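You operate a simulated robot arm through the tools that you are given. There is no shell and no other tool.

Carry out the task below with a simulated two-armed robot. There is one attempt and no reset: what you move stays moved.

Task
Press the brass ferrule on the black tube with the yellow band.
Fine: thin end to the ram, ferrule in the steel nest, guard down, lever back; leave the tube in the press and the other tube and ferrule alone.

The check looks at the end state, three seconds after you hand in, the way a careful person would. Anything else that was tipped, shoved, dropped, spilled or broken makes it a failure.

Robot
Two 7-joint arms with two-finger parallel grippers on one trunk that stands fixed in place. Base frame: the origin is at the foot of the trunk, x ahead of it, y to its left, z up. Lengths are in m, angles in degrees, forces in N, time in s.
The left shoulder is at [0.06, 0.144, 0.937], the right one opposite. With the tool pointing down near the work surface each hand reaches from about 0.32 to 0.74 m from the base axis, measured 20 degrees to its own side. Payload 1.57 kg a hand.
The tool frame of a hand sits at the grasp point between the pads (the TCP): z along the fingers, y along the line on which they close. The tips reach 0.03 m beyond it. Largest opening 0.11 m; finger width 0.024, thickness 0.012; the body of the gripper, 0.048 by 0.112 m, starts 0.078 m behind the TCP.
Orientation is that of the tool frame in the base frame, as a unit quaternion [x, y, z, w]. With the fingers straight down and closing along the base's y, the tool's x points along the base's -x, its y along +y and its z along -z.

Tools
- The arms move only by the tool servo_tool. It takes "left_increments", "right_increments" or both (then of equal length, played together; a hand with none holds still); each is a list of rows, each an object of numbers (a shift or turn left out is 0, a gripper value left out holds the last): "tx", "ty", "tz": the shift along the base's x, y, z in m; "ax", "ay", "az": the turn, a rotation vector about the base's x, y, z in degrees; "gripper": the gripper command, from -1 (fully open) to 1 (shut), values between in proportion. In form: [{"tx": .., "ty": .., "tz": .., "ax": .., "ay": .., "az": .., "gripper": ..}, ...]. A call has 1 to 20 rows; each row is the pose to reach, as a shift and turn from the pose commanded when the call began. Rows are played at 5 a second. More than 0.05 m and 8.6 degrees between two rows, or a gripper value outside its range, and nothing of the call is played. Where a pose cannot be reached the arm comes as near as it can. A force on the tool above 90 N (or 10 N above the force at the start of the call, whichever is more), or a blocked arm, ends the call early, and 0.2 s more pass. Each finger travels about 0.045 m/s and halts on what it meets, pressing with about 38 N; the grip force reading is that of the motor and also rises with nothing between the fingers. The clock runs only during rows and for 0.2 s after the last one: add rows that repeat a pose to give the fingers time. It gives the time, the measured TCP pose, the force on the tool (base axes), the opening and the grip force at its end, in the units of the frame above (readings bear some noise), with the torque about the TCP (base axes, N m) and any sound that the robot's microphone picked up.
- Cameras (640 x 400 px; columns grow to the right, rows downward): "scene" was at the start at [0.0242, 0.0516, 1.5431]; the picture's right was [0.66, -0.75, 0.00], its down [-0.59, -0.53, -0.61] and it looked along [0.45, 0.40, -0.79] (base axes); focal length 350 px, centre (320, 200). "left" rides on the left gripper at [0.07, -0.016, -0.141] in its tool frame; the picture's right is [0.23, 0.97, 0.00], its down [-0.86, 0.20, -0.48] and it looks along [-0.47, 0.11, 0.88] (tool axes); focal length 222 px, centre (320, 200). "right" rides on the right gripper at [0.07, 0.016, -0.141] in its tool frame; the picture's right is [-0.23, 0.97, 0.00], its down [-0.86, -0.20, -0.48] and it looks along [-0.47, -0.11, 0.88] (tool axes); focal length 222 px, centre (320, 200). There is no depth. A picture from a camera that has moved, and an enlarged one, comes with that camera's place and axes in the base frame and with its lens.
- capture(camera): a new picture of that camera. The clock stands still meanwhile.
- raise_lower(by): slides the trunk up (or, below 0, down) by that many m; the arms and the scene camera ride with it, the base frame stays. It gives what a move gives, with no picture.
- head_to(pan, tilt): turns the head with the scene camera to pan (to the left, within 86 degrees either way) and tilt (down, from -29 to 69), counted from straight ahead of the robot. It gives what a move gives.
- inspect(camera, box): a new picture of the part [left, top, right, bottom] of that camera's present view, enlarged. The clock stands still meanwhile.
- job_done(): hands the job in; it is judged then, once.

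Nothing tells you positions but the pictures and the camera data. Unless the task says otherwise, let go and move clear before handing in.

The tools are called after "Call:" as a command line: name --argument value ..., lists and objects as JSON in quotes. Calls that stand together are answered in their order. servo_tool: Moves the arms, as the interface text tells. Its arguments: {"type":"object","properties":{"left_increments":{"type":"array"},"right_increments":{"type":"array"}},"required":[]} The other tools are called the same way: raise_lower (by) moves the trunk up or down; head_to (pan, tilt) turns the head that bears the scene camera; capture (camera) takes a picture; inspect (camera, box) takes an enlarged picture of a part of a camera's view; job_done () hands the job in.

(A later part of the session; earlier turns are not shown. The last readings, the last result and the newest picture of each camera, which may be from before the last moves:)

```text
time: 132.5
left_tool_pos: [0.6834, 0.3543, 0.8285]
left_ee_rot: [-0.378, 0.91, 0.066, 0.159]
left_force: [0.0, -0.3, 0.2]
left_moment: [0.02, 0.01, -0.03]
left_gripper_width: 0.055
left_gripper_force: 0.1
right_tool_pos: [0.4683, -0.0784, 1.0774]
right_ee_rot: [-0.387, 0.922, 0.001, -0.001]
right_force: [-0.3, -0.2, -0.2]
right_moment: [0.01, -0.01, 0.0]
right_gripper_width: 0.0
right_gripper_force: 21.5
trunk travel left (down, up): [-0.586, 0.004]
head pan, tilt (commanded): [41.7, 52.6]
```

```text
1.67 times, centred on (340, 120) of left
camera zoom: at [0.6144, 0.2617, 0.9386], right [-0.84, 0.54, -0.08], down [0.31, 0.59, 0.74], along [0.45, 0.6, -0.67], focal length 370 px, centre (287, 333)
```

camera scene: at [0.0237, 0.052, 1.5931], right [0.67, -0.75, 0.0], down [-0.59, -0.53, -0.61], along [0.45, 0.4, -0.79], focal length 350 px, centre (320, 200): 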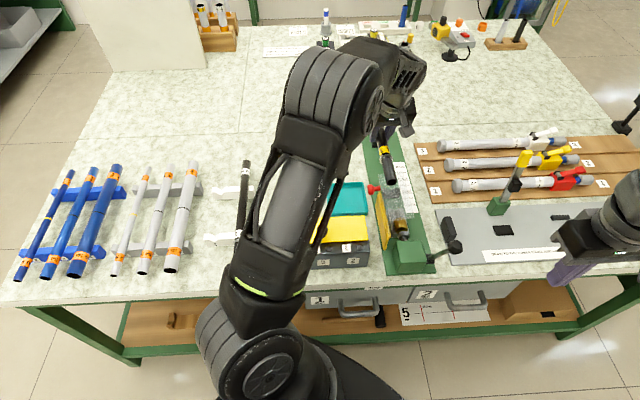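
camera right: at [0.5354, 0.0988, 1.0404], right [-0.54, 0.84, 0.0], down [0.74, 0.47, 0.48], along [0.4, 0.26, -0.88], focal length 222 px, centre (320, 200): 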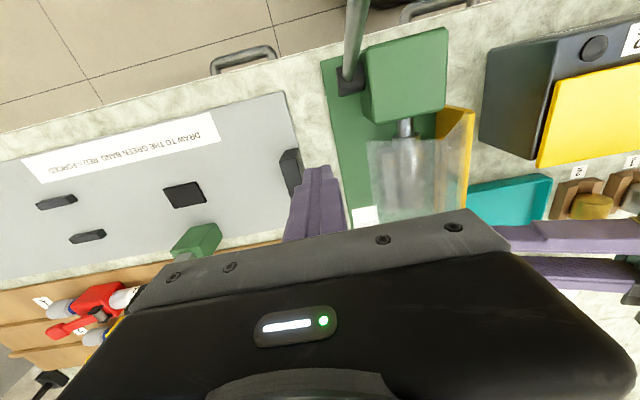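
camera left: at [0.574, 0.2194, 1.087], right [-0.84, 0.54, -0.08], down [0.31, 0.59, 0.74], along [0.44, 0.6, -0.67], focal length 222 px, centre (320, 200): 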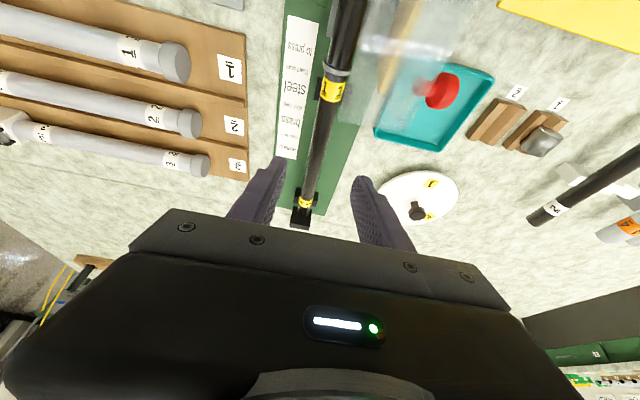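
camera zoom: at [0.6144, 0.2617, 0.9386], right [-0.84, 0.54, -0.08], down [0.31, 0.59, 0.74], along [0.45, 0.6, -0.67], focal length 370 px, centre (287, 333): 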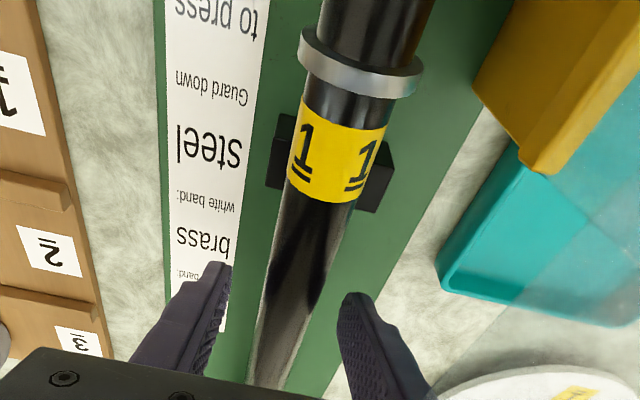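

Call:
servo_tool --left_increments '[{"gripper": 0.1}, {"gripper": 0.3}, {"gripper": 0.45}, {"gripper": 0.6}, {"gripper": 0.8}, {"gripper": 1}, {"gripper": 1}]'

Call:
servo_tool --left_increments '[{"tz": 0.006}, {"tz": 0.013}, {"tz": 0.02}, {"tz": 0.02, "tx": 0.0032, "ty": 0.0032}, {"tz": 0.02, "tx": 0.0064, "ty": 0.0064}, {"tz": 0.02, "tx": 0.0064, "ty": 0.0064}]'

Call:
inspect --camera "scene" --box '[395, 195, 435, 230]'

Call:
inspect --camera "left" --box '[240, 0, 440, 240]'

```text
time: 134.1
left_tool_pos: [0.6844, 0.3532, 0.8289]
left_ee_rot: [-0.378, 0.91, 0.066, 0.16]
left_force: [-1.0, 1.3, 1.9]
left_moment: [0.03, 0.11, 0.52]
left_gripper_width: 0.0237
left_gripper_force: 36.2
right_tool_pos: [0.4685, -0.0771, 1.0763]
right_ee_rot: [-0.386, 0.922, 0.0, 0.0]
right_force: [0.2, -0.3, -1.0]
right_moment: [0.04, 0.0, -0.03]
right_gripper_width: 0.0
right_gripper_force: 21.4
trunk travel left (down, up): [-0.586, 0.004]
head pan, tilt (commanded): [41.7, 52.6]
```

```text
time: 135.5
left_tool_pos: [0.6887, 0.3615, 0.848]
left_ee_rot: [-0.377, 0.91, 0.066, 0.16]
left_force: [0.8, 0.2, -0.2]
left_moment: [0.02, -0.03, 0.0]
left_gripper_width: 0.0234
left_gripper_force: 35.6
right_tool_pos: [0.4691, -0.0777, 1.0765]
right_ee_rot: [-0.386, 0.922, 0.001, -0.001]
right_force: [0.1, 0.4, 0.4]
right_moment: [0.0, -0.02, 0.0]
right_gripper_width: 0.0003
right_gripper_force: 20.9
trunk travel left (down, up): [-0.586, 0.004]
head pan, tilt (commanded): [41.7, 52.6]
```

```text
11.43 times, centred on (415, 212) of scene
camera zoom: at [0.0245, 0.0516, 1.5931], right [0.66, -0.75, 0.0], down [-0.59, -0.53, -0.61], along [0.45, 0.4, -0.79], focal length 4001 px, centre (-766, 57)
```

zoom: 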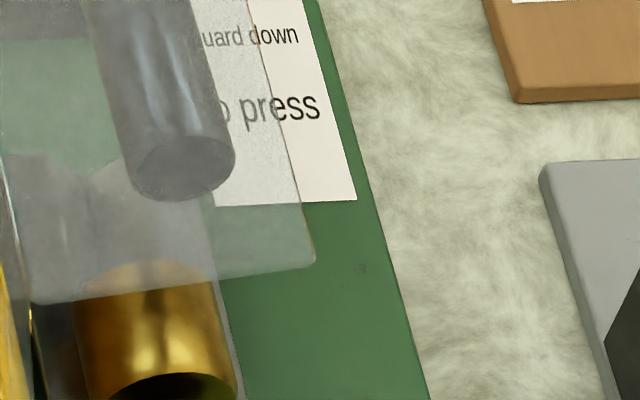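

```text
1.67 times, centred on (340, 120) of left
camera zoom: at [0.6192, 0.2687, 0.958], right [-0.84, 0.54, -0.08], down [0.31, 0.59, 0.74], along [0.44, 0.6, -0.67], focal length 370 px, centre (287, 333)
```

zoom: 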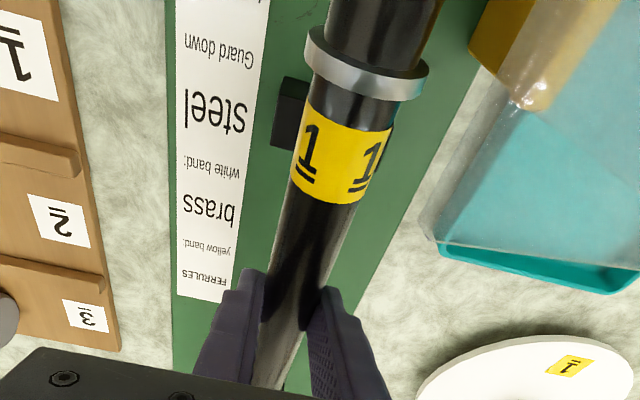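

The ferrule stayed put, and the tube's end now clears it. The tube is pitched nose-up by ~5° in the grip, so I'll rotate the hand to level it.

Call:
servo_tool --left_increments '[{"ax": 1.7, "ay": -1.7}, {"ax": 3.4, "ay": -3.4}, {"ax": 3.4, "ay": -3.4}]'

Call:
inspect --camera "scene" --box '[395, 195, 435, 230]'

Call:
inspect --camera "scene" --box '[385, 150, 435, 215]'

```text
time: 136.3
left_tool_pos: [0.6882, 0.362, 0.8488]
left_ee_rot: [-0.374, 0.902, 0.082, 0.199]
left_force: [0.2, -0.5, -0.3]
left_moment: [-0.03, 0.04, 0.03]
left_gripper_width: 0.0237
left_gripper_force: 35.9
right_tool_pos: [0.4687, -0.0771, 1.0766]
right_ee_rot: [-0.387, 0.922, 0.001, -0.001]
right_force: [0.0, 0.4, 0.5]
right_moment: [0.0, 0.0, 0.01]
right_gripper_width: 0.0
right_gripper_force: 20.4
trunk travel left (down, up): [-0.586, 0.004]
head pan, tilt (commanded): [41.7, 52.6]
```

```text
11.43 times, centred on (415, 212) of scene
camera zoom: at [0.0245, 0.0517, 1.5931], right [0.66, -0.75, 0.0], down [-0.59, -0.53, -0.61], along [0.45, 0.4, -0.79], focal length 4001 px, centre (-766, 57)
```

zoom: 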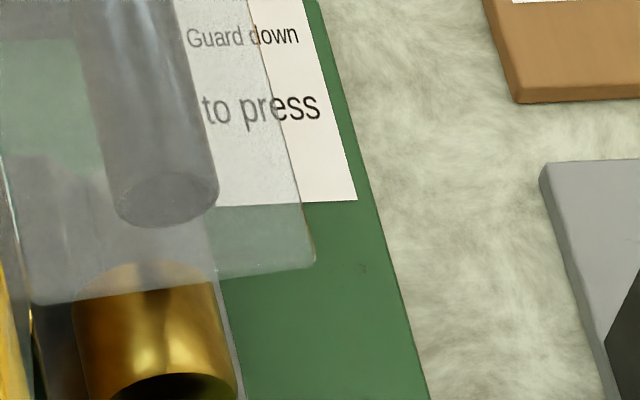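

```text
6.15 times, centred on (410, 182) of scene
camera zoom: at [0.0245, 0.0517, 1.5931], right [0.66, -0.75, 0.0], down [-0.59, -0.53, -0.61], along [0.45, 0.4, -0.79], focal length 2154 px, centre (-234, 308)
```

zoom: 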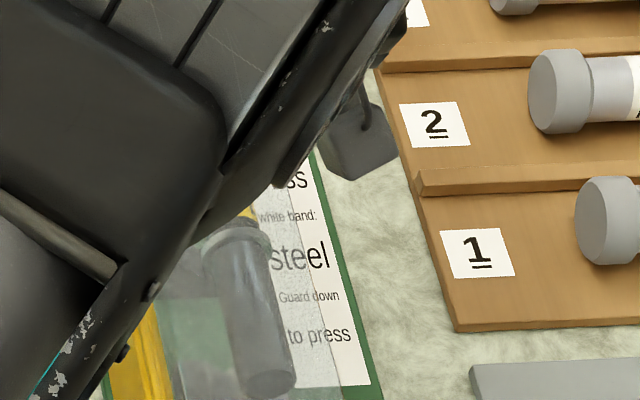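

Level now, with the thin end at v≈0.579 and aligned with the ferrule. Lowering again toward the V-blocks.

Call:
servo_tool --left_increments '[{"tz": -0.008}, {"tz": -0.016}, {"tz": -0.023}, {"tz": -0.023}]'

Call:
servo_tool --left_increments '[{"tz": -0.003}, {"tz": -0.003}]'

Call:
servo_tool --left_increments '[{"tz": -0.003}, {"tz": -0.003}]'

Call:
inspect --camera "scene" --box '[395, 195, 435, 230]'

```text
time: 137.3
left_tool_pos: [0.6894, 0.3618, 0.8263]
left_ee_rot: [-0.374, 0.902, 0.082, 0.198]
left_force: [0.4, 0.3, -0.6]
left_moment: [-0.02, -0.01, 0.03]
left_gripper_width: 0.0238
left_gripper_force: 35.7
right_tool_pos: [0.4686, -0.0779, 1.0769]
right_ee_rot: [-0.387, 0.922, 0.001, 0.0]
right_force: [0.3, -0.7, -0.6]
right_moment: [-0.03, 0.01, 0.01]
right_gripper_width: 0.0
right_gripper_force: 21.4
trunk travel left (down, up): [-0.586, 0.004]
head pan, tilt (commanded): [41.7, 52.6]
```

```text
time: 137.9
left_tool_pos: [0.6889, 0.3611, 0.8223]
left_ee_rot: [-0.374, 0.902, 0.082, 0.199]
left_force: [0.9, -0.3, -1.2]
left_moment: [-0.01, 0.02, 0.02]
left_gripper_width: 0.0233
left_gripper_force: 35.9
right_tool_pos: [0.4695, -0.0775, 1.0761]
right_ee_rot: [-0.386, 0.922, 0.001, 0.0]
right_force: [-0.9, -0.1, 0.7]
right_moment: [0.01, -0.04, -0.02]
right_gripper_width: 0.0001
right_gripper_force: 21.7
trunk travel left (down, up): [-0.586, 0.004]
head pan, tilt (commanded): [41.7, 52.6]
```

```text
time: 138.5
left_tool_pos: [0.6893, 0.362, 0.8202]
left_ee_rot: [-0.374, 0.902, 0.082, 0.198]
left_force: [0.0, -0.2, -0.8]
left_moment: [-0.01, -0.01, 0.0]
left_gripper_width: 0.0233
left_gripper_force: 35.5
right_tool_pos: [0.4686, -0.0766, 1.0774]
right_ee_rot: [-0.386, 0.922, 0.001, -0.001]
right_force: [-0.6, 0.5, 0.6]
right_moment: [-0.02, 0.02, -0.03]
right_gripper_width: 0.0
right_gripper_force: 21.1
trunk travel left (down, up): [-0.586, 0.004]
head pan, tilt (commanded): [41.7, 52.6]
```

```text
11.43 times, centred on (415, 212) of scene
camera zoom: at [0.0244, 0.0516, 1.5931], right [0.66, -0.75, 0.0], down [-0.59, -0.53, -0.61], along [0.45, 0.4, -0.79], focal length 4001 px, centre (-766, 57)
```

zoom: 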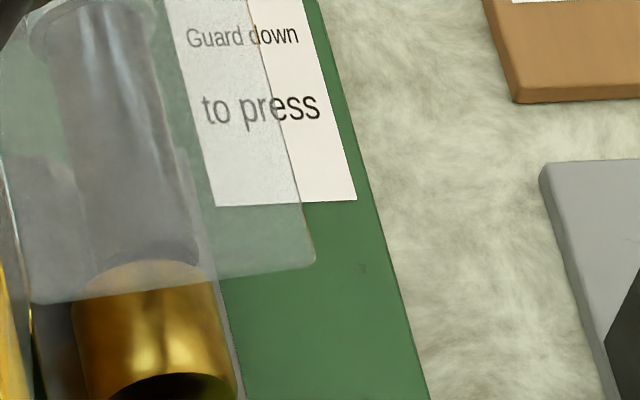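

No contact yet, so the tube is passing behind the ferrule's rim properly. Continuing in small steps.

Call:
servo_tool --left_increments '[{"tz": -0.002}, {"tz": -0.002}]'

Call:
servo_tool --left_increments '[{"tz": -0.002}, {"tz": -0.002}]'

Call:
servo_tool --left_increments '[{"tz": -0.002}, {"tz": -0.002}]'

Call:
inspect --camera "scene" --box '[395, 195, 435, 230]'

Call:
inspect --camera "left" --box '[240, 0, 440, 240]'

```text
time: 139.1
left_tool_pos: [0.6899, 0.3612, 0.8181]
left_ee_rot: [-0.374, 0.902, 0.082, 0.199]
left_force: [0.0, 0.2, -0.5]
left_moment: [-0.04, 0.02, 0.01]
left_gripper_width: 0.0237
left_gripper_force: 35.8
right_tool_pos: [0.4692, -0.0775, 1.0762]
right_ee_rot: [-0.387, 0.922, 0.001, 0.0]
right_force: [-0.4, 0.2, -0.4]
right_moment: [0.01, 0.01, -0.01]
right_gripper_width: 0.0
right_gripper_force: 20.9
trunk travel left (down, up): [-0.586, 0.004]
head pan, tilt (commanded): [41.7, 52.6]
```

```text
time: 139.7
left_tool_pos: [0.6894, 0.3602, 0.8163]
left_ee_rot: [-0.373, 0.903, 0.082, 0.199]
left_force: [0.3, 0.6, -0.9]
left_moment: [-0.03, -0.02, 0.03]
left_gripper_width: 0.0236
left_gripper_force: 35.0
right_tool_pos: [0.4693, -0.0769, 1.0752]
right_ee_rot: [-0.386, 0.922, 0.001, 0.0]
right_force: [-0.5, 0.7, -0.5]
right_moment: [-0.03, 0.02, 0.03]
right_gripper_width: 0.0
right_gripper_force: 20.7
trunk travel left (down, up): [-0.586, 0.004]
head pan, tilt (commanded): [41.7, 52.6]
```

```text
time: 140.3
left_tool_pos: [0.6888, 0.3623, 0.8141]
left_ee_rot: [-0.374, 0.902, 0.082, 0.198]
left_force: [-1.5, 2.6, 6.2]
left_moment: [-0.26, 0.28, -0.16]
left_gripper_width: 0.0236
left_gripper_force: 35.4
right_tool_pos: [0.4679, -0.077, 1.0771]
right_ee_rot: [-0.387, 0.922, 0.001, 0.0]
right_force: [-0.6, -0.5, -0.6]
right_moment: [0.02, -0.03, 0.01]
right_gripper_width: 0.0
right_gripper_force: 21.6
trunk travel left (down, up): [-0.586, 0.004]
head pan, tilt (commanded): [41.7, 52.6]
```

```text
11.43 times, centred on (415, 212) of scene
camera zoom: at [0.0234, 0.0516, 1.5932], right [0.67, -0.75, 0.0], down [-0.59, -0.53, -0.61], along [0.45, 0.4, -0.79], focal length 4001 px, centre (-766, 57)
```

zoom: 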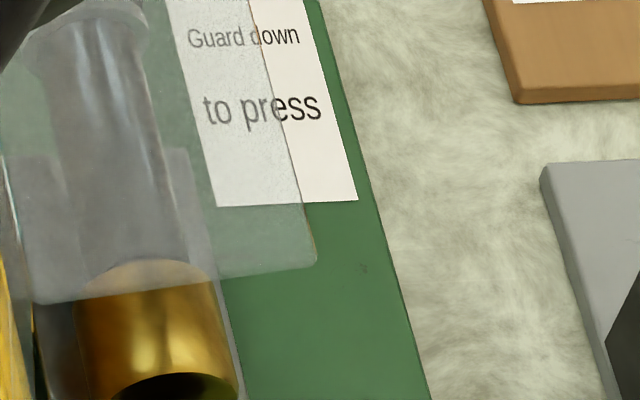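

```text
1.67 times, centred on (340, 120) of left
camera zoom: at [0.6127, 0.2634, 0.9147], right [-0.83, 0.54, -0.1], down [0.26, 0.55, 0.79], along [0.48, 0.64, -0.6], focal length 370 px, centre (287, 333)
```

zoom: 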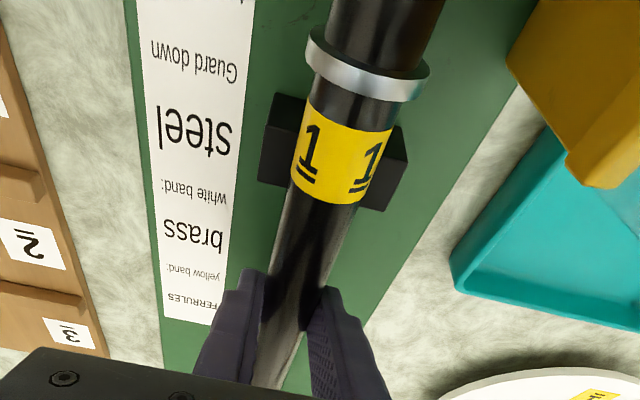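

Proper contact this time: the tube is seated in the near V-block with its end behind the ferrule rim. Lowering 2–3 mm more to seat the far V-block.

Call:
servo_tool --left_increments '[{"tz": -0.002}, {"tz": -0.002}]'

Call:
servo_tool --left_increments '[{"tz": -0.002}, {"tz": -0.002}]'

```text
time: 140.9
left_tool_pos: [0.6885, 0.363, 0.8142]
left_ee_rot: [-0.374, 0.902, 0.082, 0.201]
left_force: [-4.4, 4.4, 19.0]
left_moment: [-0.26, 0.38, -0.07]
left_gripper_width: 0.0239
left_gripper_force: 35.9
right_tool_pos: [0.4666, -0.0779, 1.0778]
right_ee_rot: [-0.386, 0.922, 0.001, 0.001]
right_force: [-0.1, 0.9, -0.9]
right_moment: [0.0, 0.04, 0.0]
right_gripper_width: 0.0001
right_gripper_force: 21.7
trunk travel left (down, up): [-0.586, 0.004]
head pan, tilt (commanded): [41.7, 52.6]
```

```text
time: 141.5
left_tool_pos: [0.6872, 0.3627, 0.8117]
left_ee_rot: [-0.374, 0.901, 0.083, 0.202]
left_force: [-3.7, 9.2, 27.1]
left_moment: [0.31, -0.11, 0.06]
left_gripper_width: 0.0239
left_gripper_force: 36.1
right_tool_pos: [0.4664, -0.0787, 1.0776]
right_ee_rot: [-0.386, 0.922, 0.0, 0.0]
right_force: [0.5, -0.6, -1.1]
right_moment: [-0.01, -0.01, 0.02]
right_gripper_width: 0.0
right_gripper_force: 21.5
trunk travel left (down, up): [-0.586, 0.004]
head pan, tilt (commanded): [41.7, 52.6]
```

Seated on both V-blocks. Easing the sideways and downward load, then opening slowly.

Call:
servo_tool --left_increments '[{"tx": -0.0014, "ty": 0.0014, "tz": 0.001}, {"tx": -0.0014, "ty": 0.0014, "tz": 0.002}, {"tx": -0.0014, "ty": 0.0014, "tz": 0.002, "gripper": 0.54}, {"tx": -0.0014, "ty": 0.0014, "tz": 0.002, "gripper": 0.52}, {"tx": -0.0014, "ty": 0.0014, "tz": 0.002, "gripper": 0.5}, {"tx": -0.0014, "ty": 0.0014, "tz": 0.002, "gripper": 0.45}, {"tx": -0.0014, "ty": 0.0014, "tz": 0.002, "gripper": 0.4}]'

Call:
inspect --camera "left" --box '[240, 0, 440, 240]'

Call:
inspect --camera "scene" --box '[395, 195, 435, 230]'

```text
time: 143.1
left_tool_pos: [0.6873, 0.3634, 0.8115]
left_ee_rot: [-0.374, 0.902, 0.082, 0.198]
left_force: [0.7, 0.1, -0.4]
left_moment: [-0.02, 0.02, -0.01]
left_gripper_width: 0.0331
left_gripper_force: 0.0
right_tool_pos: [0.4688, -0.0783, 1.0763]
right_ee_rot: [-0.386, 0.922, 0.001, -0.001]
right_force: [0.3, 0.0, 0.2]
right_moment: [0.01, 0.01, -0.01]
right_gripper_width: 0.0001
right_gripper_force: 21.6
trunk travel left (down, up): [-0.586, 0.004]
head pan, tilt (commanded): [41.7, 52.6]
```

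```text
1.67 times, centred on (340, 120) of left
camera zoom: at [0.6117, 0.2647, 0.9118], right [-0.83, 0.54, -0.1], down [0.27, 0.55, 0.79], along [0.48, 0.64, -0.6], focal length 370 px, centre (287, 333)
```

zoom: 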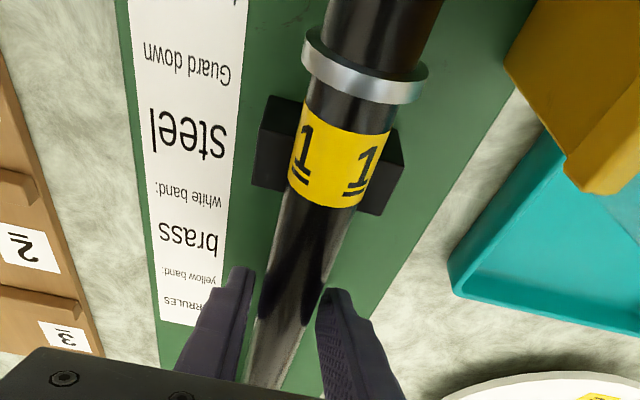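

```text
11.43 times, centred on (415, 212) of scene
camera zoom: at [0.0243, 0.0516, 1.5931], right [0.66, -0.75, 0.0], down [-0.59, -0.53, -0.61], along [0.45, 0.4, -0.79], focal length 4001 px, centre (-766, 57)
```

zoom: 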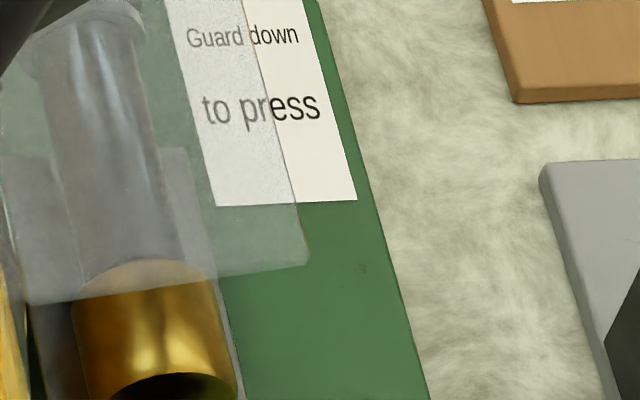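

The tube stays put after release, centred in both grooves and lined up with the ferrule. Lifting the hand straight up and checking the whole arrangement.

Call:
servo_tool --left_increments '[{"gripper": 0.2}, {"gripper": 0.0}, {"tz": 0.02, "gripper": 0.0}, {"tz": 0.05}, {"tz": 0.09}, {"tz": 0.13}, {"tz": 0.16, "tx": -0.02, "ty": -0.02}, {"tz": 0.18, "tx": -0.045, "ty": -0.045}, {"tz": 0.19, "tx": -0.065, "ty": -0.065}, {"tz": 0.19, "tx": -0.065, "ty": -0.065}]'

Call:
capture --camera "left"

Call:
inspect --camera "left" --box '[270, 0, 390, 100]'

Call:
inspect --camera "left" --box '[260, 110, 360, 220]'

Call:
inspect --camera "scene" --box '[385, 165, 440, 245]'

```text
time: 145.3
left_tool_pos: [0.622, 0.2986, 1.0016]
left_ee_rot: [-0.373, 0.903, 0.082, 0.198]
left_force: [0.4, 0.9, 0.0]
left_moment: [0.01, -0.02, 0.0]
left_gripper_width: 0.0551
left_gripper_force: 0.1
right_tool_pos: [0.4692, -0.0777, 1.0764]
right_ee_rot: [-0.387, 0.922, 0.001, 0.001]
right_force: [-0.5, -0.6, 1.2]
right_moment: [-0.03, 0.05, 0.0]
right_gripper_width: 0.0
right_gripper_force: 21.6
trunk travel left (down, up): [-0.586, 0.004]
head pan, tilt (commanded): [41.7, 52.6]
```

```text
taken
camera left: at [0.5472, 0.1994, 1.1017], right [-0.83, 0.54, -0.1], down [0.27, 0.55, 0.79], along [0.48, 0.64, -0.6], focal length 222 px, centre (320, 200)
```

left: 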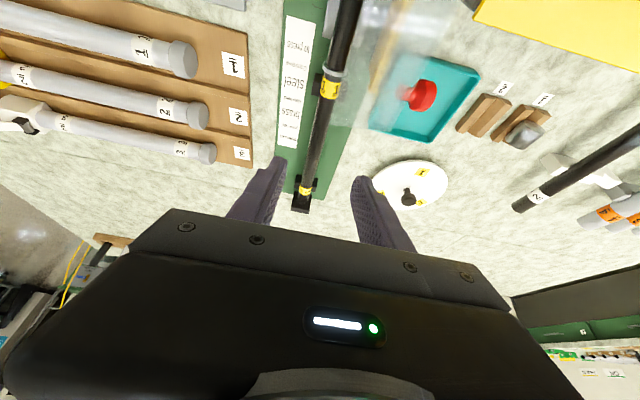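

```text
4.00 times, centred on (330, 50) of left
camera zoom: at [0.5472, 0.1994, 1.1017], right [-0.83, 0.54, -0.1], down [0.27, 0.55, 0.79], along [0.48, 0.64, -0.6], focal length 888 px, centre (280, 800)
```

zoom: 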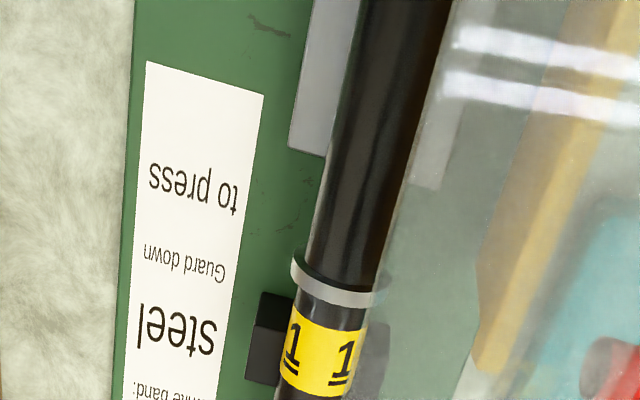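

```text
3.64 times, centred on (310, 165) of left
camera zoom: at [0.5472, 0.1994, 1.1017], right [-0.83, 0.54, -0.1], down [0.27, 0.55, 0.79], along [0.48, 0.64, -0.6], focal length 808 px, centre (356, 327)
```

zoom: 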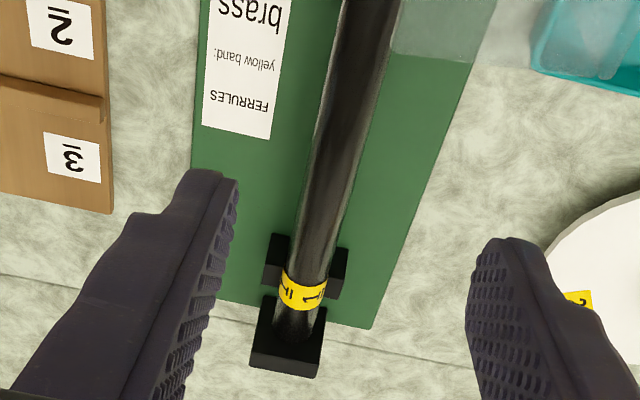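

```text
5.00 times, centred on (412, 205) of scene
camera zoom: at [0.0248, 0.0519, 1.5931], right [0.66, -0.75, 0.0], down [-0.59, -0.53, -0.61], along [0.45, 0.4, -0.79], focal length 1750 px, centre (-142, 175)
```

zoom: 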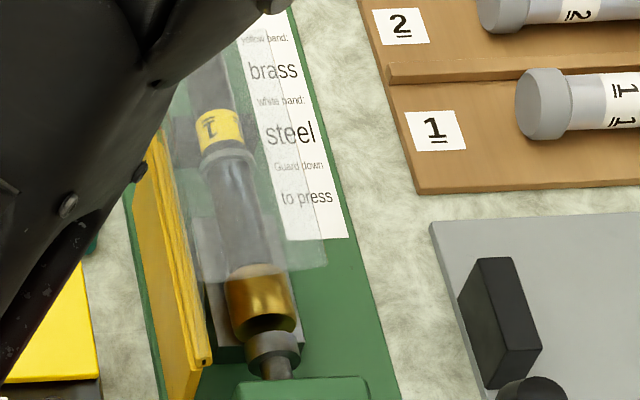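

The tube, ferrule and ram are all nicely in line. Now for the guard: I'll move the left hand, closed and vertical, to the left of the red knob so I can push the guard over.

Call:
servo_tool --left_increments '[{"tx": -0.02, "ty": 0.013, "tz": 0.015, "gripper": 1}, {"tx": -0.045, "ty": 0.03, "tz": 0.025, "ax": -5.7, "ay": 5.7, "gripper": 1}, {"tx": -0.075, "ty": 0.05, "tz": 0.025, "ax": -11.4, "ay": 11.4, "gripper": 1}, {"tx": -0.105, "ty": 0.07, "tz": 0.025, "ax": -17.2, "ay": 17.2, "gripper": 1}, {"tx": -0.1306, "ty": 0.0868, "tz": 0.02, "ax": -17.2, "ay": 17.2, "gripper": 1}, {"tx": -0.1306, "ty": 0.0868, "tz": -0.02, "ax": -17.2, "ay": 17.2, "gripper": 1}, {"tx": -0.1306, "ty": 0.0868, "tz": -0.06, "ax": -17.2, "ay": 17.2, "gripper": 1}, {"tx": -0.1306, "ty": 0.0868, "tz": -0.095, "ax": -17.2, "ay": 17.2, "gripper": 1}, {"tx": -0.1306, "ty": 0.0868, "tz": -0.11, "ax": -17.2, "ay": 17.2, "gripper": 1}, {"tx": -0.1306, "ty": 0.0868, "tz": -0.11, "ax": -17.2, "ay": 17.2, "gripper": 1}]'

Call:
capture --camera "left"

Call:
inspect --camera "scene" --box '[340, 130, 450, 260]'

```text
time: 147.5
left_tool_pos: [0.4922, 0.3848, 0.8919]
left_ee_rot: [-0.383, 0.924, 0.001, 0.004]
left_force: [-0.5, 0.0, -0.4]
left_moment: [0.0, -0.03, 0.01]
left_gripper_width: 0.0002
left_gripper_force: 20.9
right_tool_pos: [0.4699, -0.0769, 1.0763]
right_ee_rot: [-0.386, 0.922, 0.0, -0.001]
right_force: [0.3, 0.0, 0.2]
right_moment: [0.02, 0.0, 0.02]
right_gripper_width: 0.0
right_gripper_force: 21.4
trunk travel left (down, up): [-0.586, 0.004]
head pan, tilt (commanded): [41.7, 52.6]
```

```text
taken
camera left: at [0.4523, 0.3223, 1.0335], right [-0.85, 0.53, 0.0], down [0.46, 0.74, 0.49], along [0.26, 0.41, -0.87], focal length 222 px, centre (320, 200)
```

left: 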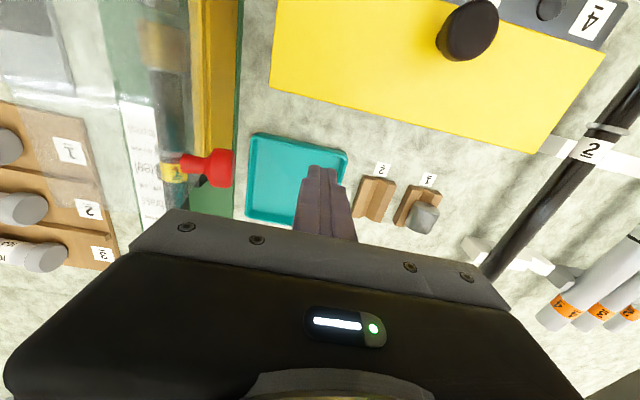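

```text
3.08 times, centred on (395, 195) of scene
camera zoom: at [0.0244, 0.0516, 1.5931], right [0.66, -0.75, 0.0], down [-0.59, -0.53, -0.61], along [0.45, 0.4, -0.79], focal length 1077 px, centre (89, 215)
```

zoom: 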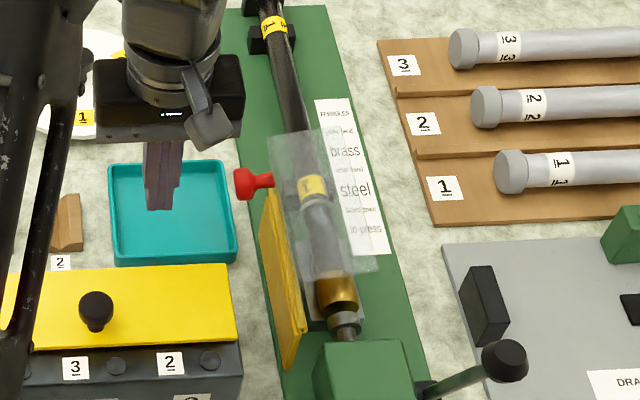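

The view is clear: tube in place, guard open, rod beside the knob. Pushing the knob gently to the right to tip the guard closed.

Call:
servo_tool --left_increments '[{"tx": 0.012, "ty": -0.012}, {"tx": 0.024, "ty": -0.024}, {"tx": 0.03, "ty": -0.03}, {"tx": 0.034, "ty": -0.034}, {"tx": 0.038, "ty": -0.038}, {"tx": 0.042, "ty": -0.042}, {"tx": 0.046, "ty": -0.046}, {"tx": 0.046, "ty": -0.046}]'

Call:
inspect --camera "scene" --box '[340, 130, 450, 260]'

```text
time: 149.3
left_tool_pos: [0.5343, 0.34, 0.8942]
left_ee_rot: [-0.383, 0.924, 0.002, 0.005]
left_force: [-9.9, 6.2, 17.3]
left_moment: [-0.11, -0.08, -0.02]
left_gripper_width: 0.0
left_gripper_force: 21.4
right_tool_pos: [0.4661, -0.0773, 1.0768]
right_ee_rot: [-0.387, 0.922, 0.0, 0.001]
right_force: [-0.1, 0.8, 0.8]
right_moment: [-0.01, 0.01, 0.03]
right_gripper_width: 0.0001
right_gripper_force: 21.2
trunk travel left (down, up): [-0.586, 0.004]
head pan, tilt (commanded): [41.7, 52.6]
```

```text
3.08 times, centred on (395, 195) of scene
camera zoom: at [0.0213, 0.0515, 1.5934], right [0.67, -0.75, 0.0], down [-0.59, -0.53, -0.61], along [0.45, 0.4, -0.79], focal length 1077 px, centre (89, 215)
```

zoom: 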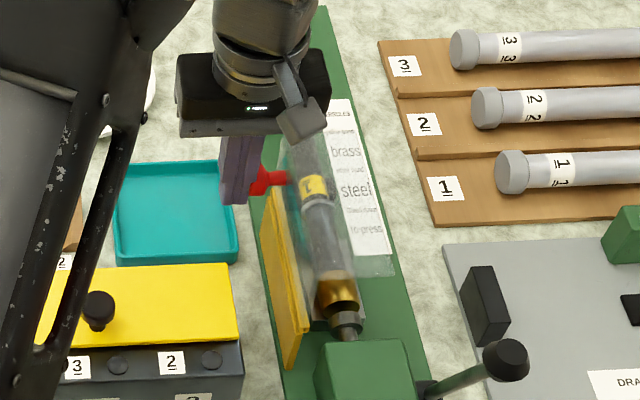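

The guard is being tipped. Continuing a little further, rising slightly with the knob.

Call:
servo_tool --left_increments '[{"tx": 0.003, "ty": -0.003, "tz": 0.004}, {"tx": 0.007, "ty": -0.007, "tz": 0.007}, {"tx": 0.011, "ty": -0.011, "tz": 0.01}, {"tx": 0.015, "ty": -0.015, "tz": 0.012}, {"tx": 0.019, "ty": -0.019, "tz": 0.013}, {"tx": 0.019, "ty": -0.019, "tz": 0.013}]'

Call:
inspect --camera "scene" --box '[340, 130, 450, 260]'

```text
time: 150.7
left_tool_pos: [0.5564, 0.3202, 0.9042]
left_ee_rot: [-0.383, 0.924, 0.002, 0.004]
left_force: [0.0, -0.1, -0.2]
left_moment: [0.01, 0.0, 0.04]
left_gripper_width: 0.0
left_gripper_force: 21.4
right_tool_pos: [0.4686, -0.077, 1.0775]
right_ee_rot: [-0.387, 0.922, 0.0, 0.0]
right_force: [-0.5, 0.1, 0.2]
right_moment: [-0.05, -0.02, 0.01]
right_gripper_width: 0.0
right_gripper_force: 21.4
trunk travel left (down, up): [-0.586, 0.004]
head pan, tilt (commanded): [41.7, 52.6]
```

```text
3.08 times, centred on (395, 195) of scene
camera zoom: at [0.0243, 0.0516, 1.5931], right [0.66, -0.75, 0.0], down [-0.59, -0.53, -0.61], along [0.45, 0.4, -0.79], focal length 1077 px, centre (89, 215)
```

zoom: 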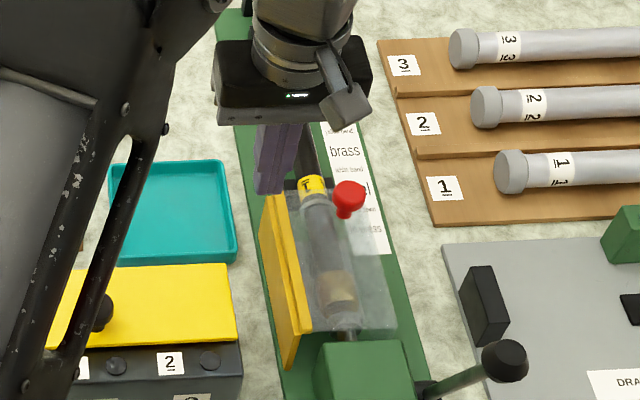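

The guard has dropped closed. Lifting the left hand away and checking that everything under the guard is still in line.

Call:
servo_tool --left_increments '[{"tz": 0.04}, {"tz": 0.08}, {"tz": 0.11, "tx": -0.03, "ty": 0.03}, {"tz": 0.12, "tx": -0.06, "ty": 0.06}, {"tz": 0.12, "tx": -0.09, "ty": 0.09}, {"tz": 0.12, "tx": -0.12, "ty": 0.12}, {"tz": 0.12, "tx": -0.15, "ty": 0.15}, {"tz": 0.12, "tx": -0.15, "ty": 0.15}]'

Call:
capture --camera "scene"

Call:
inspect --camera "scene" --box '[370, 150, 450, 270]'

Call:
inspect --camera "scene" --box '[390, 185, 440, 235]'

```text
refused: row 3 steps farther than a row can; nothing moved
```

```text
taken
camera scene: at [0.0243, 0.0516, 1.5931], right [0.66, -0.75, 0.0], down [-0.59, -0.53, -0.61], along [0.45, 0.4, -0.79], focal length 350 px, centre (320, 200)
```

scene: 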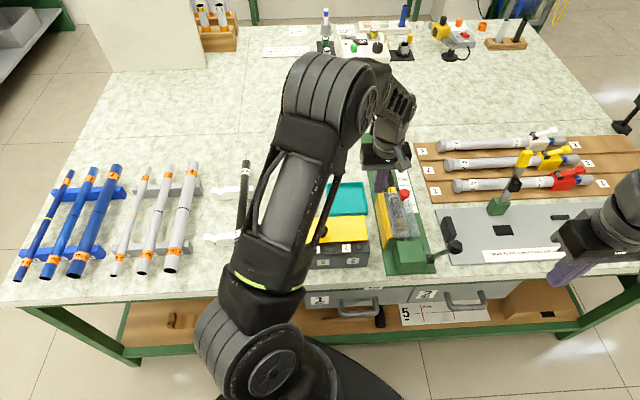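

```text
3.33 times, centred on (410, 210) of scene
camera zoom: at [0.0243, 0.0516, 1.5931], right [0.66, -0.75, 0.0], down [-0.59, -0.53, -0.61], along [0.45, 0.4, -0.79], focal length 1167 px, centre (20, 167)
```

zoom: 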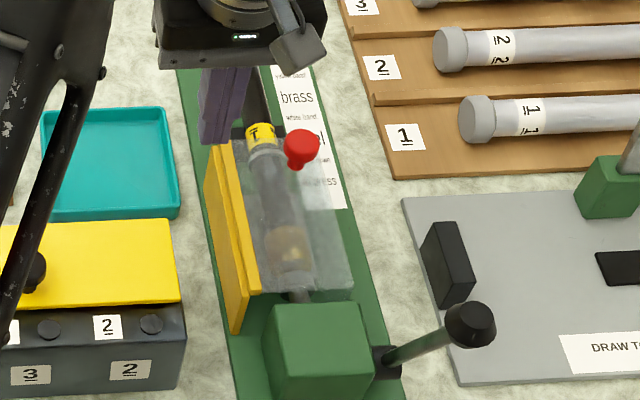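

```text
8.00 times, centred on (415, 210) of scene
camera zoom: at [0.0243, 0.0516, 1.5931], right [0.66, -0.75, 0.0], down [-0.59, -0.53, -0.61], along [0.45, 0.4, -0.79], focal length 2801 px, centre (-440, 120)
```

zoom: 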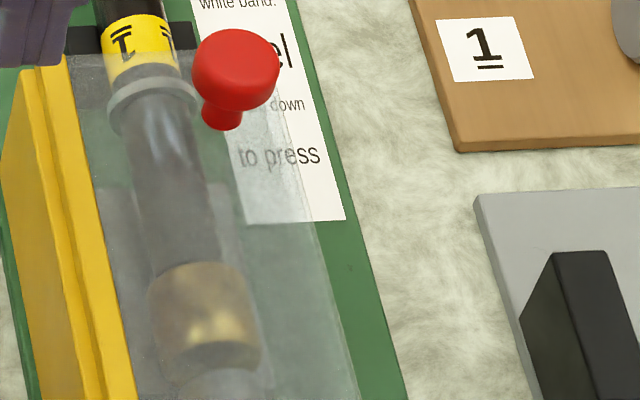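

Guard down, with ferrule and tube aligned beneath it. Retreating the left hand with smaller steps.

Call:
servo_tool --left_increments '[{"tz": 0.04}, {"tz": 0.08}, {"tz": 0.11, "tx": -0.015, "ty": 0.015}, {"tz": 0.12, "tx": -0.04, "ty": 0.04}, {"tz": 0.12, "tx": -0.07, "ty": 0.07}, {"tz": 0.12, "tx": -0.1, "ty": 0.1}, {"tz": 0.12, "tx": -0.13, "ty": 0.13}, {"tz": 0.12, "tx": -0.15, "ty": 0.15}, {"tz": 0.12, "tx": -0.15, "ty": 0.15}]'

Call:
capture --camera "scene"

Call:
inspect --camera "scene" --box '[370, 210, 480, 280]'

Call:
capture --camera "right"

```text
time: 152.7
left_tool_pos: [0.4092, 0.4705, 1.0236]
left_ee_rot: [-0.383, 0.924, 0.002, 0.004]
left_force: [-0.4, -0.1, -0.7]
left_moment: [-0.03, -0.01, -0.01]
left_gripper_width: 0.0
left_gripper_force: 21.6
right_tool_pos: [0.4691, -0.0777, 1.0758]
right_ee_rot: [-0.387, 0.922, 0.0, -0.001]
right_force: [0.5, 0.1, 0.0]
right_moment: [-0.01, 0.0, -0.03]
right_gripper_width: 0.0001
right_gripper_force: 21.0
trunk travel left (down, up): [-0.586, 0.004]
head pan, tilt (commanded): [41.7, 52.6]
```

```text
taken
camera scene: at [0.0245, 0.0514, 1.5931], right [0.66, -0.75, 0.0], down [-0.59, -0.53, -0.61], along [0.45, 0.4, -0.79], focal length 350 px, centre (320, 200)
```

scene: 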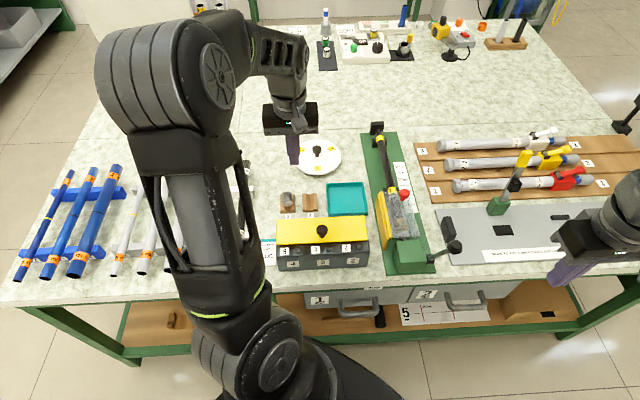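

```text
5.71 times, centred on (425, 245) of scene
camera zoom: at [0.0245, 0.0514, 1.5931], right [0.66, -0.75, 0.0], down [-0.59, -0.53, -0.61], along [0.45, 0.4, -0.79], focal length 2001 px, centre (-280, -57)
```

zoom: 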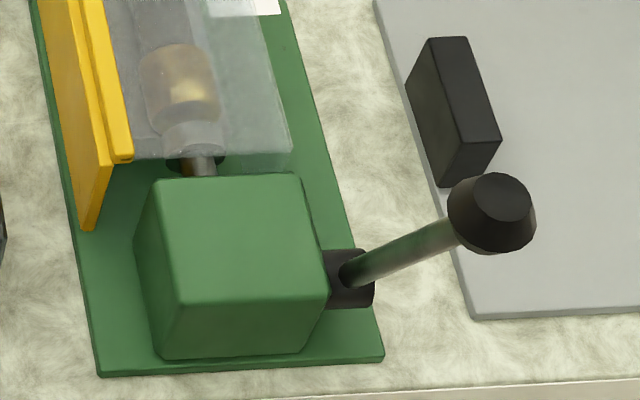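

```text
taken
camera right: at [0.4089, -0.1163, 1.2158], right [-0.53, 0.84, 0.0], down [0.74, 0.47, 0.48], along [0.4, 0.26, -0.88], focal length 222 px, centre (320, 200)
```

right: 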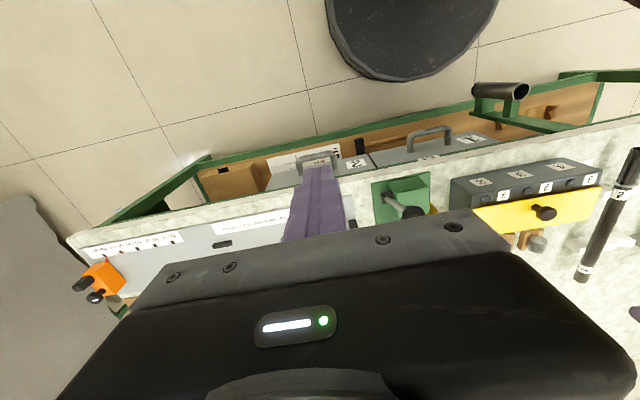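

Now the lever: its knob is at about (0.475, 0.083, 0.966), pivoting about the crosswise axis. I'll bring the right hand above it with fingers closing crosswise so it can pivot in the grip.

Call:
servo_tool --right_increments '[{"ty": 0.04, "gripper": -0.3}, {"ty": 0.08, "gripper": -0.3}, {"ty": 0.12, "gripper": -0.3}, {"ty": 0.1608, "tx": 0.0064, "gripper": -0.3}, {"ty": 0.1608, "tx": 0.0064, "gripper": -0.3}, {"ty": 0.1608, "tx": 0.0064, "tz": -0.03, "gripper": -0.3}, {"ty": 0.1608, "tx": 0.0064, "tz": -0.03, "gripper": -0.3}]'

Call:
capture --camera "right"

Call:
inspect --camera "scene" --box '[370, 180, 500, 280]'

```text
time: 154.3
left_tool_pos: [0.41, 0.4703, 1.0235]
left_ee_rot: [-0.384, 0.923, 0.002, 0.005]
left_force: [0.2, 0.2, 1.1]
left_moment: [0.02, -0.01, 0.02]
left_gripper_width: 0.0002
left_gripper_force: 21.5
right_tool_pos: [0.4738, 0.0843, 1.0462]
right_ee_rot: [-0.387, 0.922, 0.002, 0.001]
right_force: [0.4, -0.4, -0.5]
right_moment: [0.0, -0.05, 0.02]
right_gripper_width: 0.0716
right_gripper_force: 0.0
trunk travel left (down, up): [-0.586, 0.004]
head pan, tilt (commanded): [41.7, 52.6]
```

```text
taken
camera right: at [0.4148, 0.0448, 1.1851], right [-0.53, 0.85, 0.0], down [0.74, 0.47, 0.48], along [0.4, 0.26, -0.88], focal length 222 px, centre (320, 200)
```

right: 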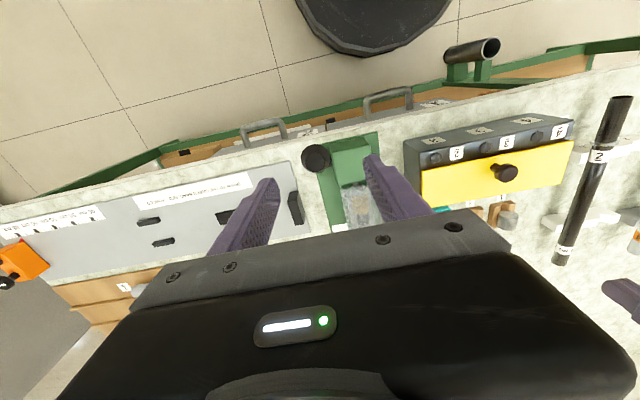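

```text
4.00 times, centred on (435, 230) of scene
camera zoom: at [0.0238, 0.0513, 1.5931], right [0.66, -0.75, 0.0], down [-0.59, -0.53, -0.61], along [0.45, 0.4, -0.79], focal length 1400 px, centre (-140, 80)
```

zoom: 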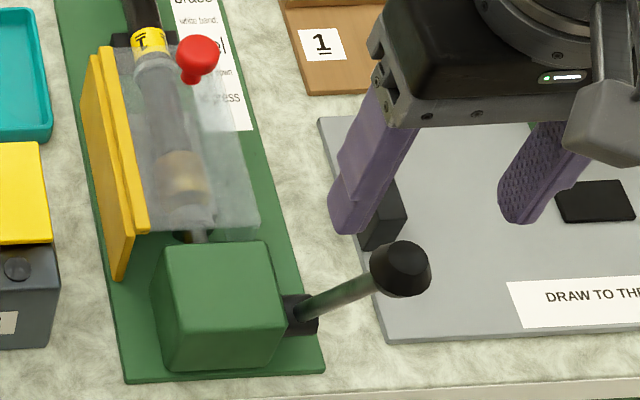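

Call:
servo_tool --right_increments '[{"tx": 0.0007, "ty": -0.0035, "tz": -0.025}, {"tx": 0.0007, "ty": -0.0035, "tz": -0.05}, {"tx": 0.0007, "ty": -0.0035, "tz": -0.076}, {"tx": 0.0007, "ty": -0.0035, "tz": -0.076}]'

Call:
servo_tool --right_increments '[{"gripper": 0}, {"gripper": 0.2}, {"gripper": 0.5}, {"gripper": 1}, {"gripper": 1}, {"gripper": 1}]'

Call:
capture --camera "right"

Call:
inspect --camera "scene" --box '[370, 180, 500, 280]'

```text
time: 155.3
left_tool_pos: [0.4092, 0.4695, 1.0233]
left_ee_rot: [-0.382, 0.924, 0.002, 0.003]
left_force: [0.6, 0.8, -0.2]
left_moment: [0.0, -0.01, -0.03]
left_gripper_width: 0.0003
left_gripper_force: 21.2
right_tool_pos: [0.4748, 0.0798, 0.9691]
right_ee_rot: [-0.386, 0.922, 0.0, -0.001]
right_force: [1.0, -0.8, 0.5]
right_moment: [-0.03, 0.0, -0.01]
right_gripper_width: 0.0715
right_gripper_force: 0.1
trunk travel left (down, up): [-0.586, 0.004]
head pan, tilt (commanded): [41.7, 52.6]
```

```text
time: 156.7
left_tool_pos: [0.4107, 0.4697, 1.0236]
left_ee_rot: [-0.382, 0.924, 0.003, 0.004]
left_force: [-0.1, 0.3, 0.0]
left_moment: [-0.01, -0.01, 0.02]
left_gripper_width: 0.0
left_gripper_force: 21.1
right_tool_pos: [0.4763, 0.0782, 0.9697]
right_ee_rot: [-0.386, 0.922, 0.001, 0.0]
right_force: [10.9, -10.0, 1.9]
right_moment: [-0.16, -0.19, -0.15]
right_gripper_width: 0.0313
right_gripper_force: 39.4
trunk travel left (down, up): [-0.586, 0.004]
head pan, tilt (commanded): [41.7, 52.6]
```

```text
taken
camera right: at [0.4164, 0.0394, 1.1087], right [-0.53, 0.85, 0.0], down [0.74, 0.47, 0.48], along [0.4, 0.26, -0.88], focal length 222 px, centre (320, 200)
```

right: 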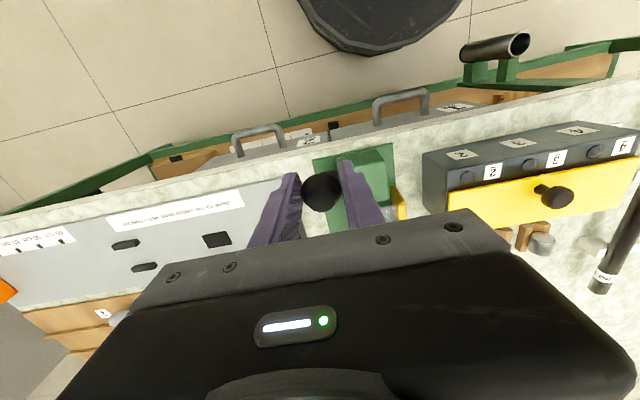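

```text
4.00 times, centred on (435, 230) of scene
camera zoom: at [0.0259, 0.0502, 1.5932], right [0.66, -0.75, 0.0], down [-0.59, -0.53, -0.61], along [0.45, 0.4, -0.79], focal length 1400 px, centre (-140, 80)
```

zoom: 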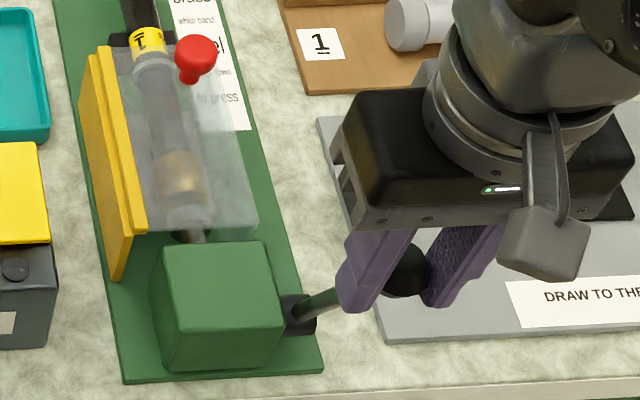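

The lever knob is gripped. I'll first test-move it gently forward along its arc and watch the force.

Call:
servo_tool --right_increments '[{"tx": 0.0021, "ty": -0.0021}, {"tx": 0.0057, "ty": 0.0015, "tz": 0.002}, {"tx": 0.0092, "ty": 0.005, "tz": 0.0035}, {"tx": 0.0128, "ty": 0.0086, "tz": 0.005}, {"tx": 0.0128, "ty": 0.0086, "tz": 0.005}]'

Call:
inspect --camera "scene" --box '[370, 180, 500, 280]'

```text
time: 157.9
left_tool_pos: [0.4087, 0.4712, 1.0246]
left_ee_rot: [-0.382, 0.924, 0.002, 0.004]
left_force: [-0.2, 0.5, -1.0]
left_moment: [-0.03, 0.04, 0.02]
left_gripper_width: 0.0001
left_gripper_force: 21.6
right_tool_pos: [0.4872, 0.088, 0.9739]
right_ee_rot: [-0.387, 0.922, 0.002, -0.001]
right_force: [-4.2, -4.9, -8.9]
right_moment: [-0.88, 0.9, 0.0]
right_gripper_width: 0.0312
right_gripper_force: 40.0
trunk travel left (down, up): [-0.586, 0.004]
head pan, tilt (commanded): [41.7, 52.6]
```

```text
4.00 times, centred on (435, 230) of scene
camera zoom: at [0.0245, 0.0514, 1.593], right [0.67, -0.75, 0.0], down [-0.59, -0.53, -0.61], along [0.45, 0.4, -0.79], focal length 1400 px, centre (-140, 80)
```

zoom: 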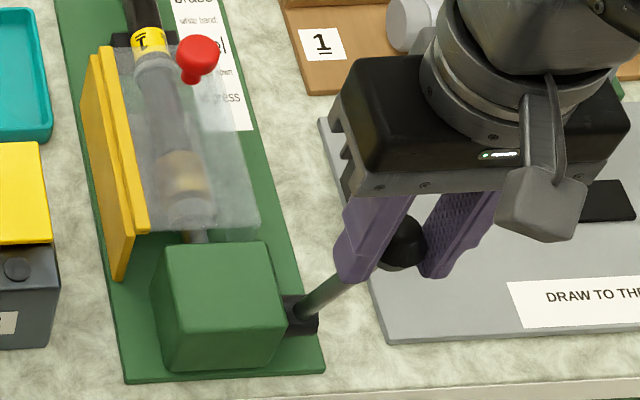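

The lever moves forward freely. Continuing along its arc to vertical, watching force and the ram.

Call:
servo_tool --right_increments '[{"tx": 0.0065, "ty": 0.0065, "tz": 0.0022}, {"tx": 0.0131, "ty": 0.0131, "tz": 0.0042}, {"tx": 0.0187, "ty": 0.0187, "tz": 0.0054}, {"tx": 0.0243, "ty": 0.0243, "tz": 0.0063}, {"tx": 0.0299, "ty": 0.0299, "tz": 0.0068}, {"tx": 0.0354, "ty": 0.0354, "tz": 0.007}, {"tx": 0.0354, "ty": 0.0354, "tz": 0.007}]'

Call:
inspect --camera "scene" --box '[370, 170, 500, 280]'

Call:
inspect --camera "scene" --box '[390, 195, 440, 245]'

```text
time: 159.5
left_tool_pos: [0.4091, 0.4696, 1.0248]
left_ee_rot: [-0.383, 0.924, 0.002, 0.004]
left_force: [-0.4, -0.9, 0.6]
left_moment: [0.01, 0.01, 0.0]
left_gripper_width: 0.0
left_gripper_force: 21.0
right_tool_pos: [0.5228, 0.1237, 0.984]
right_ee_rot: [-0.386, 0.922, 0.002, 0.0]
right_force: [-7.6, -2.3, -8.4]
right_moment: [-0.72, 0.8, -0.03]
right_gripper_width: 0.0312
right_gripper_force: 40.0
trunk travel left (down, up): [-0.586, 0.004]
head pan, tilt (commanded): [41.7, 52.6]
```

```text
3.64 times, centred on (435, 225) of scene
camera zoom: at [0.0239, 0.0516, 1.5931], right [0.66, -0.75, 0.0], down [-0.59, -0.53, -0.61], along [0.45, 0.4, -0.79], focal length 1273 px, centre (-98, 109)
```

zoom: 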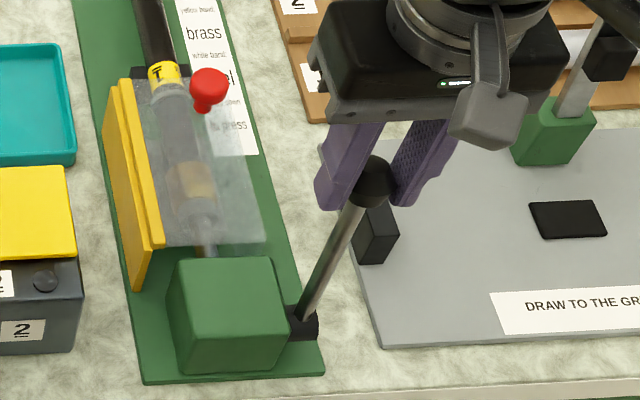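

```text
8.00 times, centred on (415, 220) of scene
camera zoom: at [0.0239, 0.0516, 1.5931], right [0.66, -0.75, 0.0], down [-0.59, -0.53, -0.61], along [0.45, 0.4, -0.79], focal length 2801 px, centre (-440, 40)
```

zoom: 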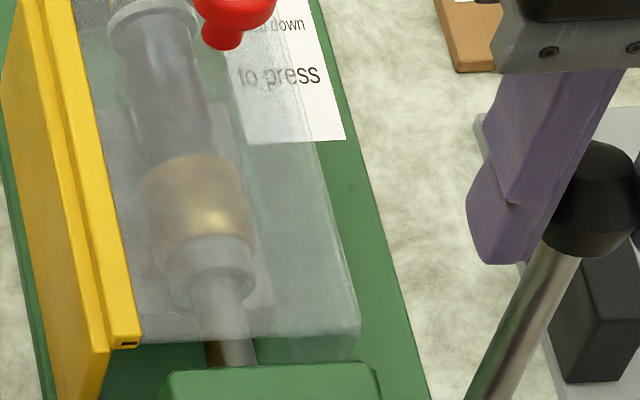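

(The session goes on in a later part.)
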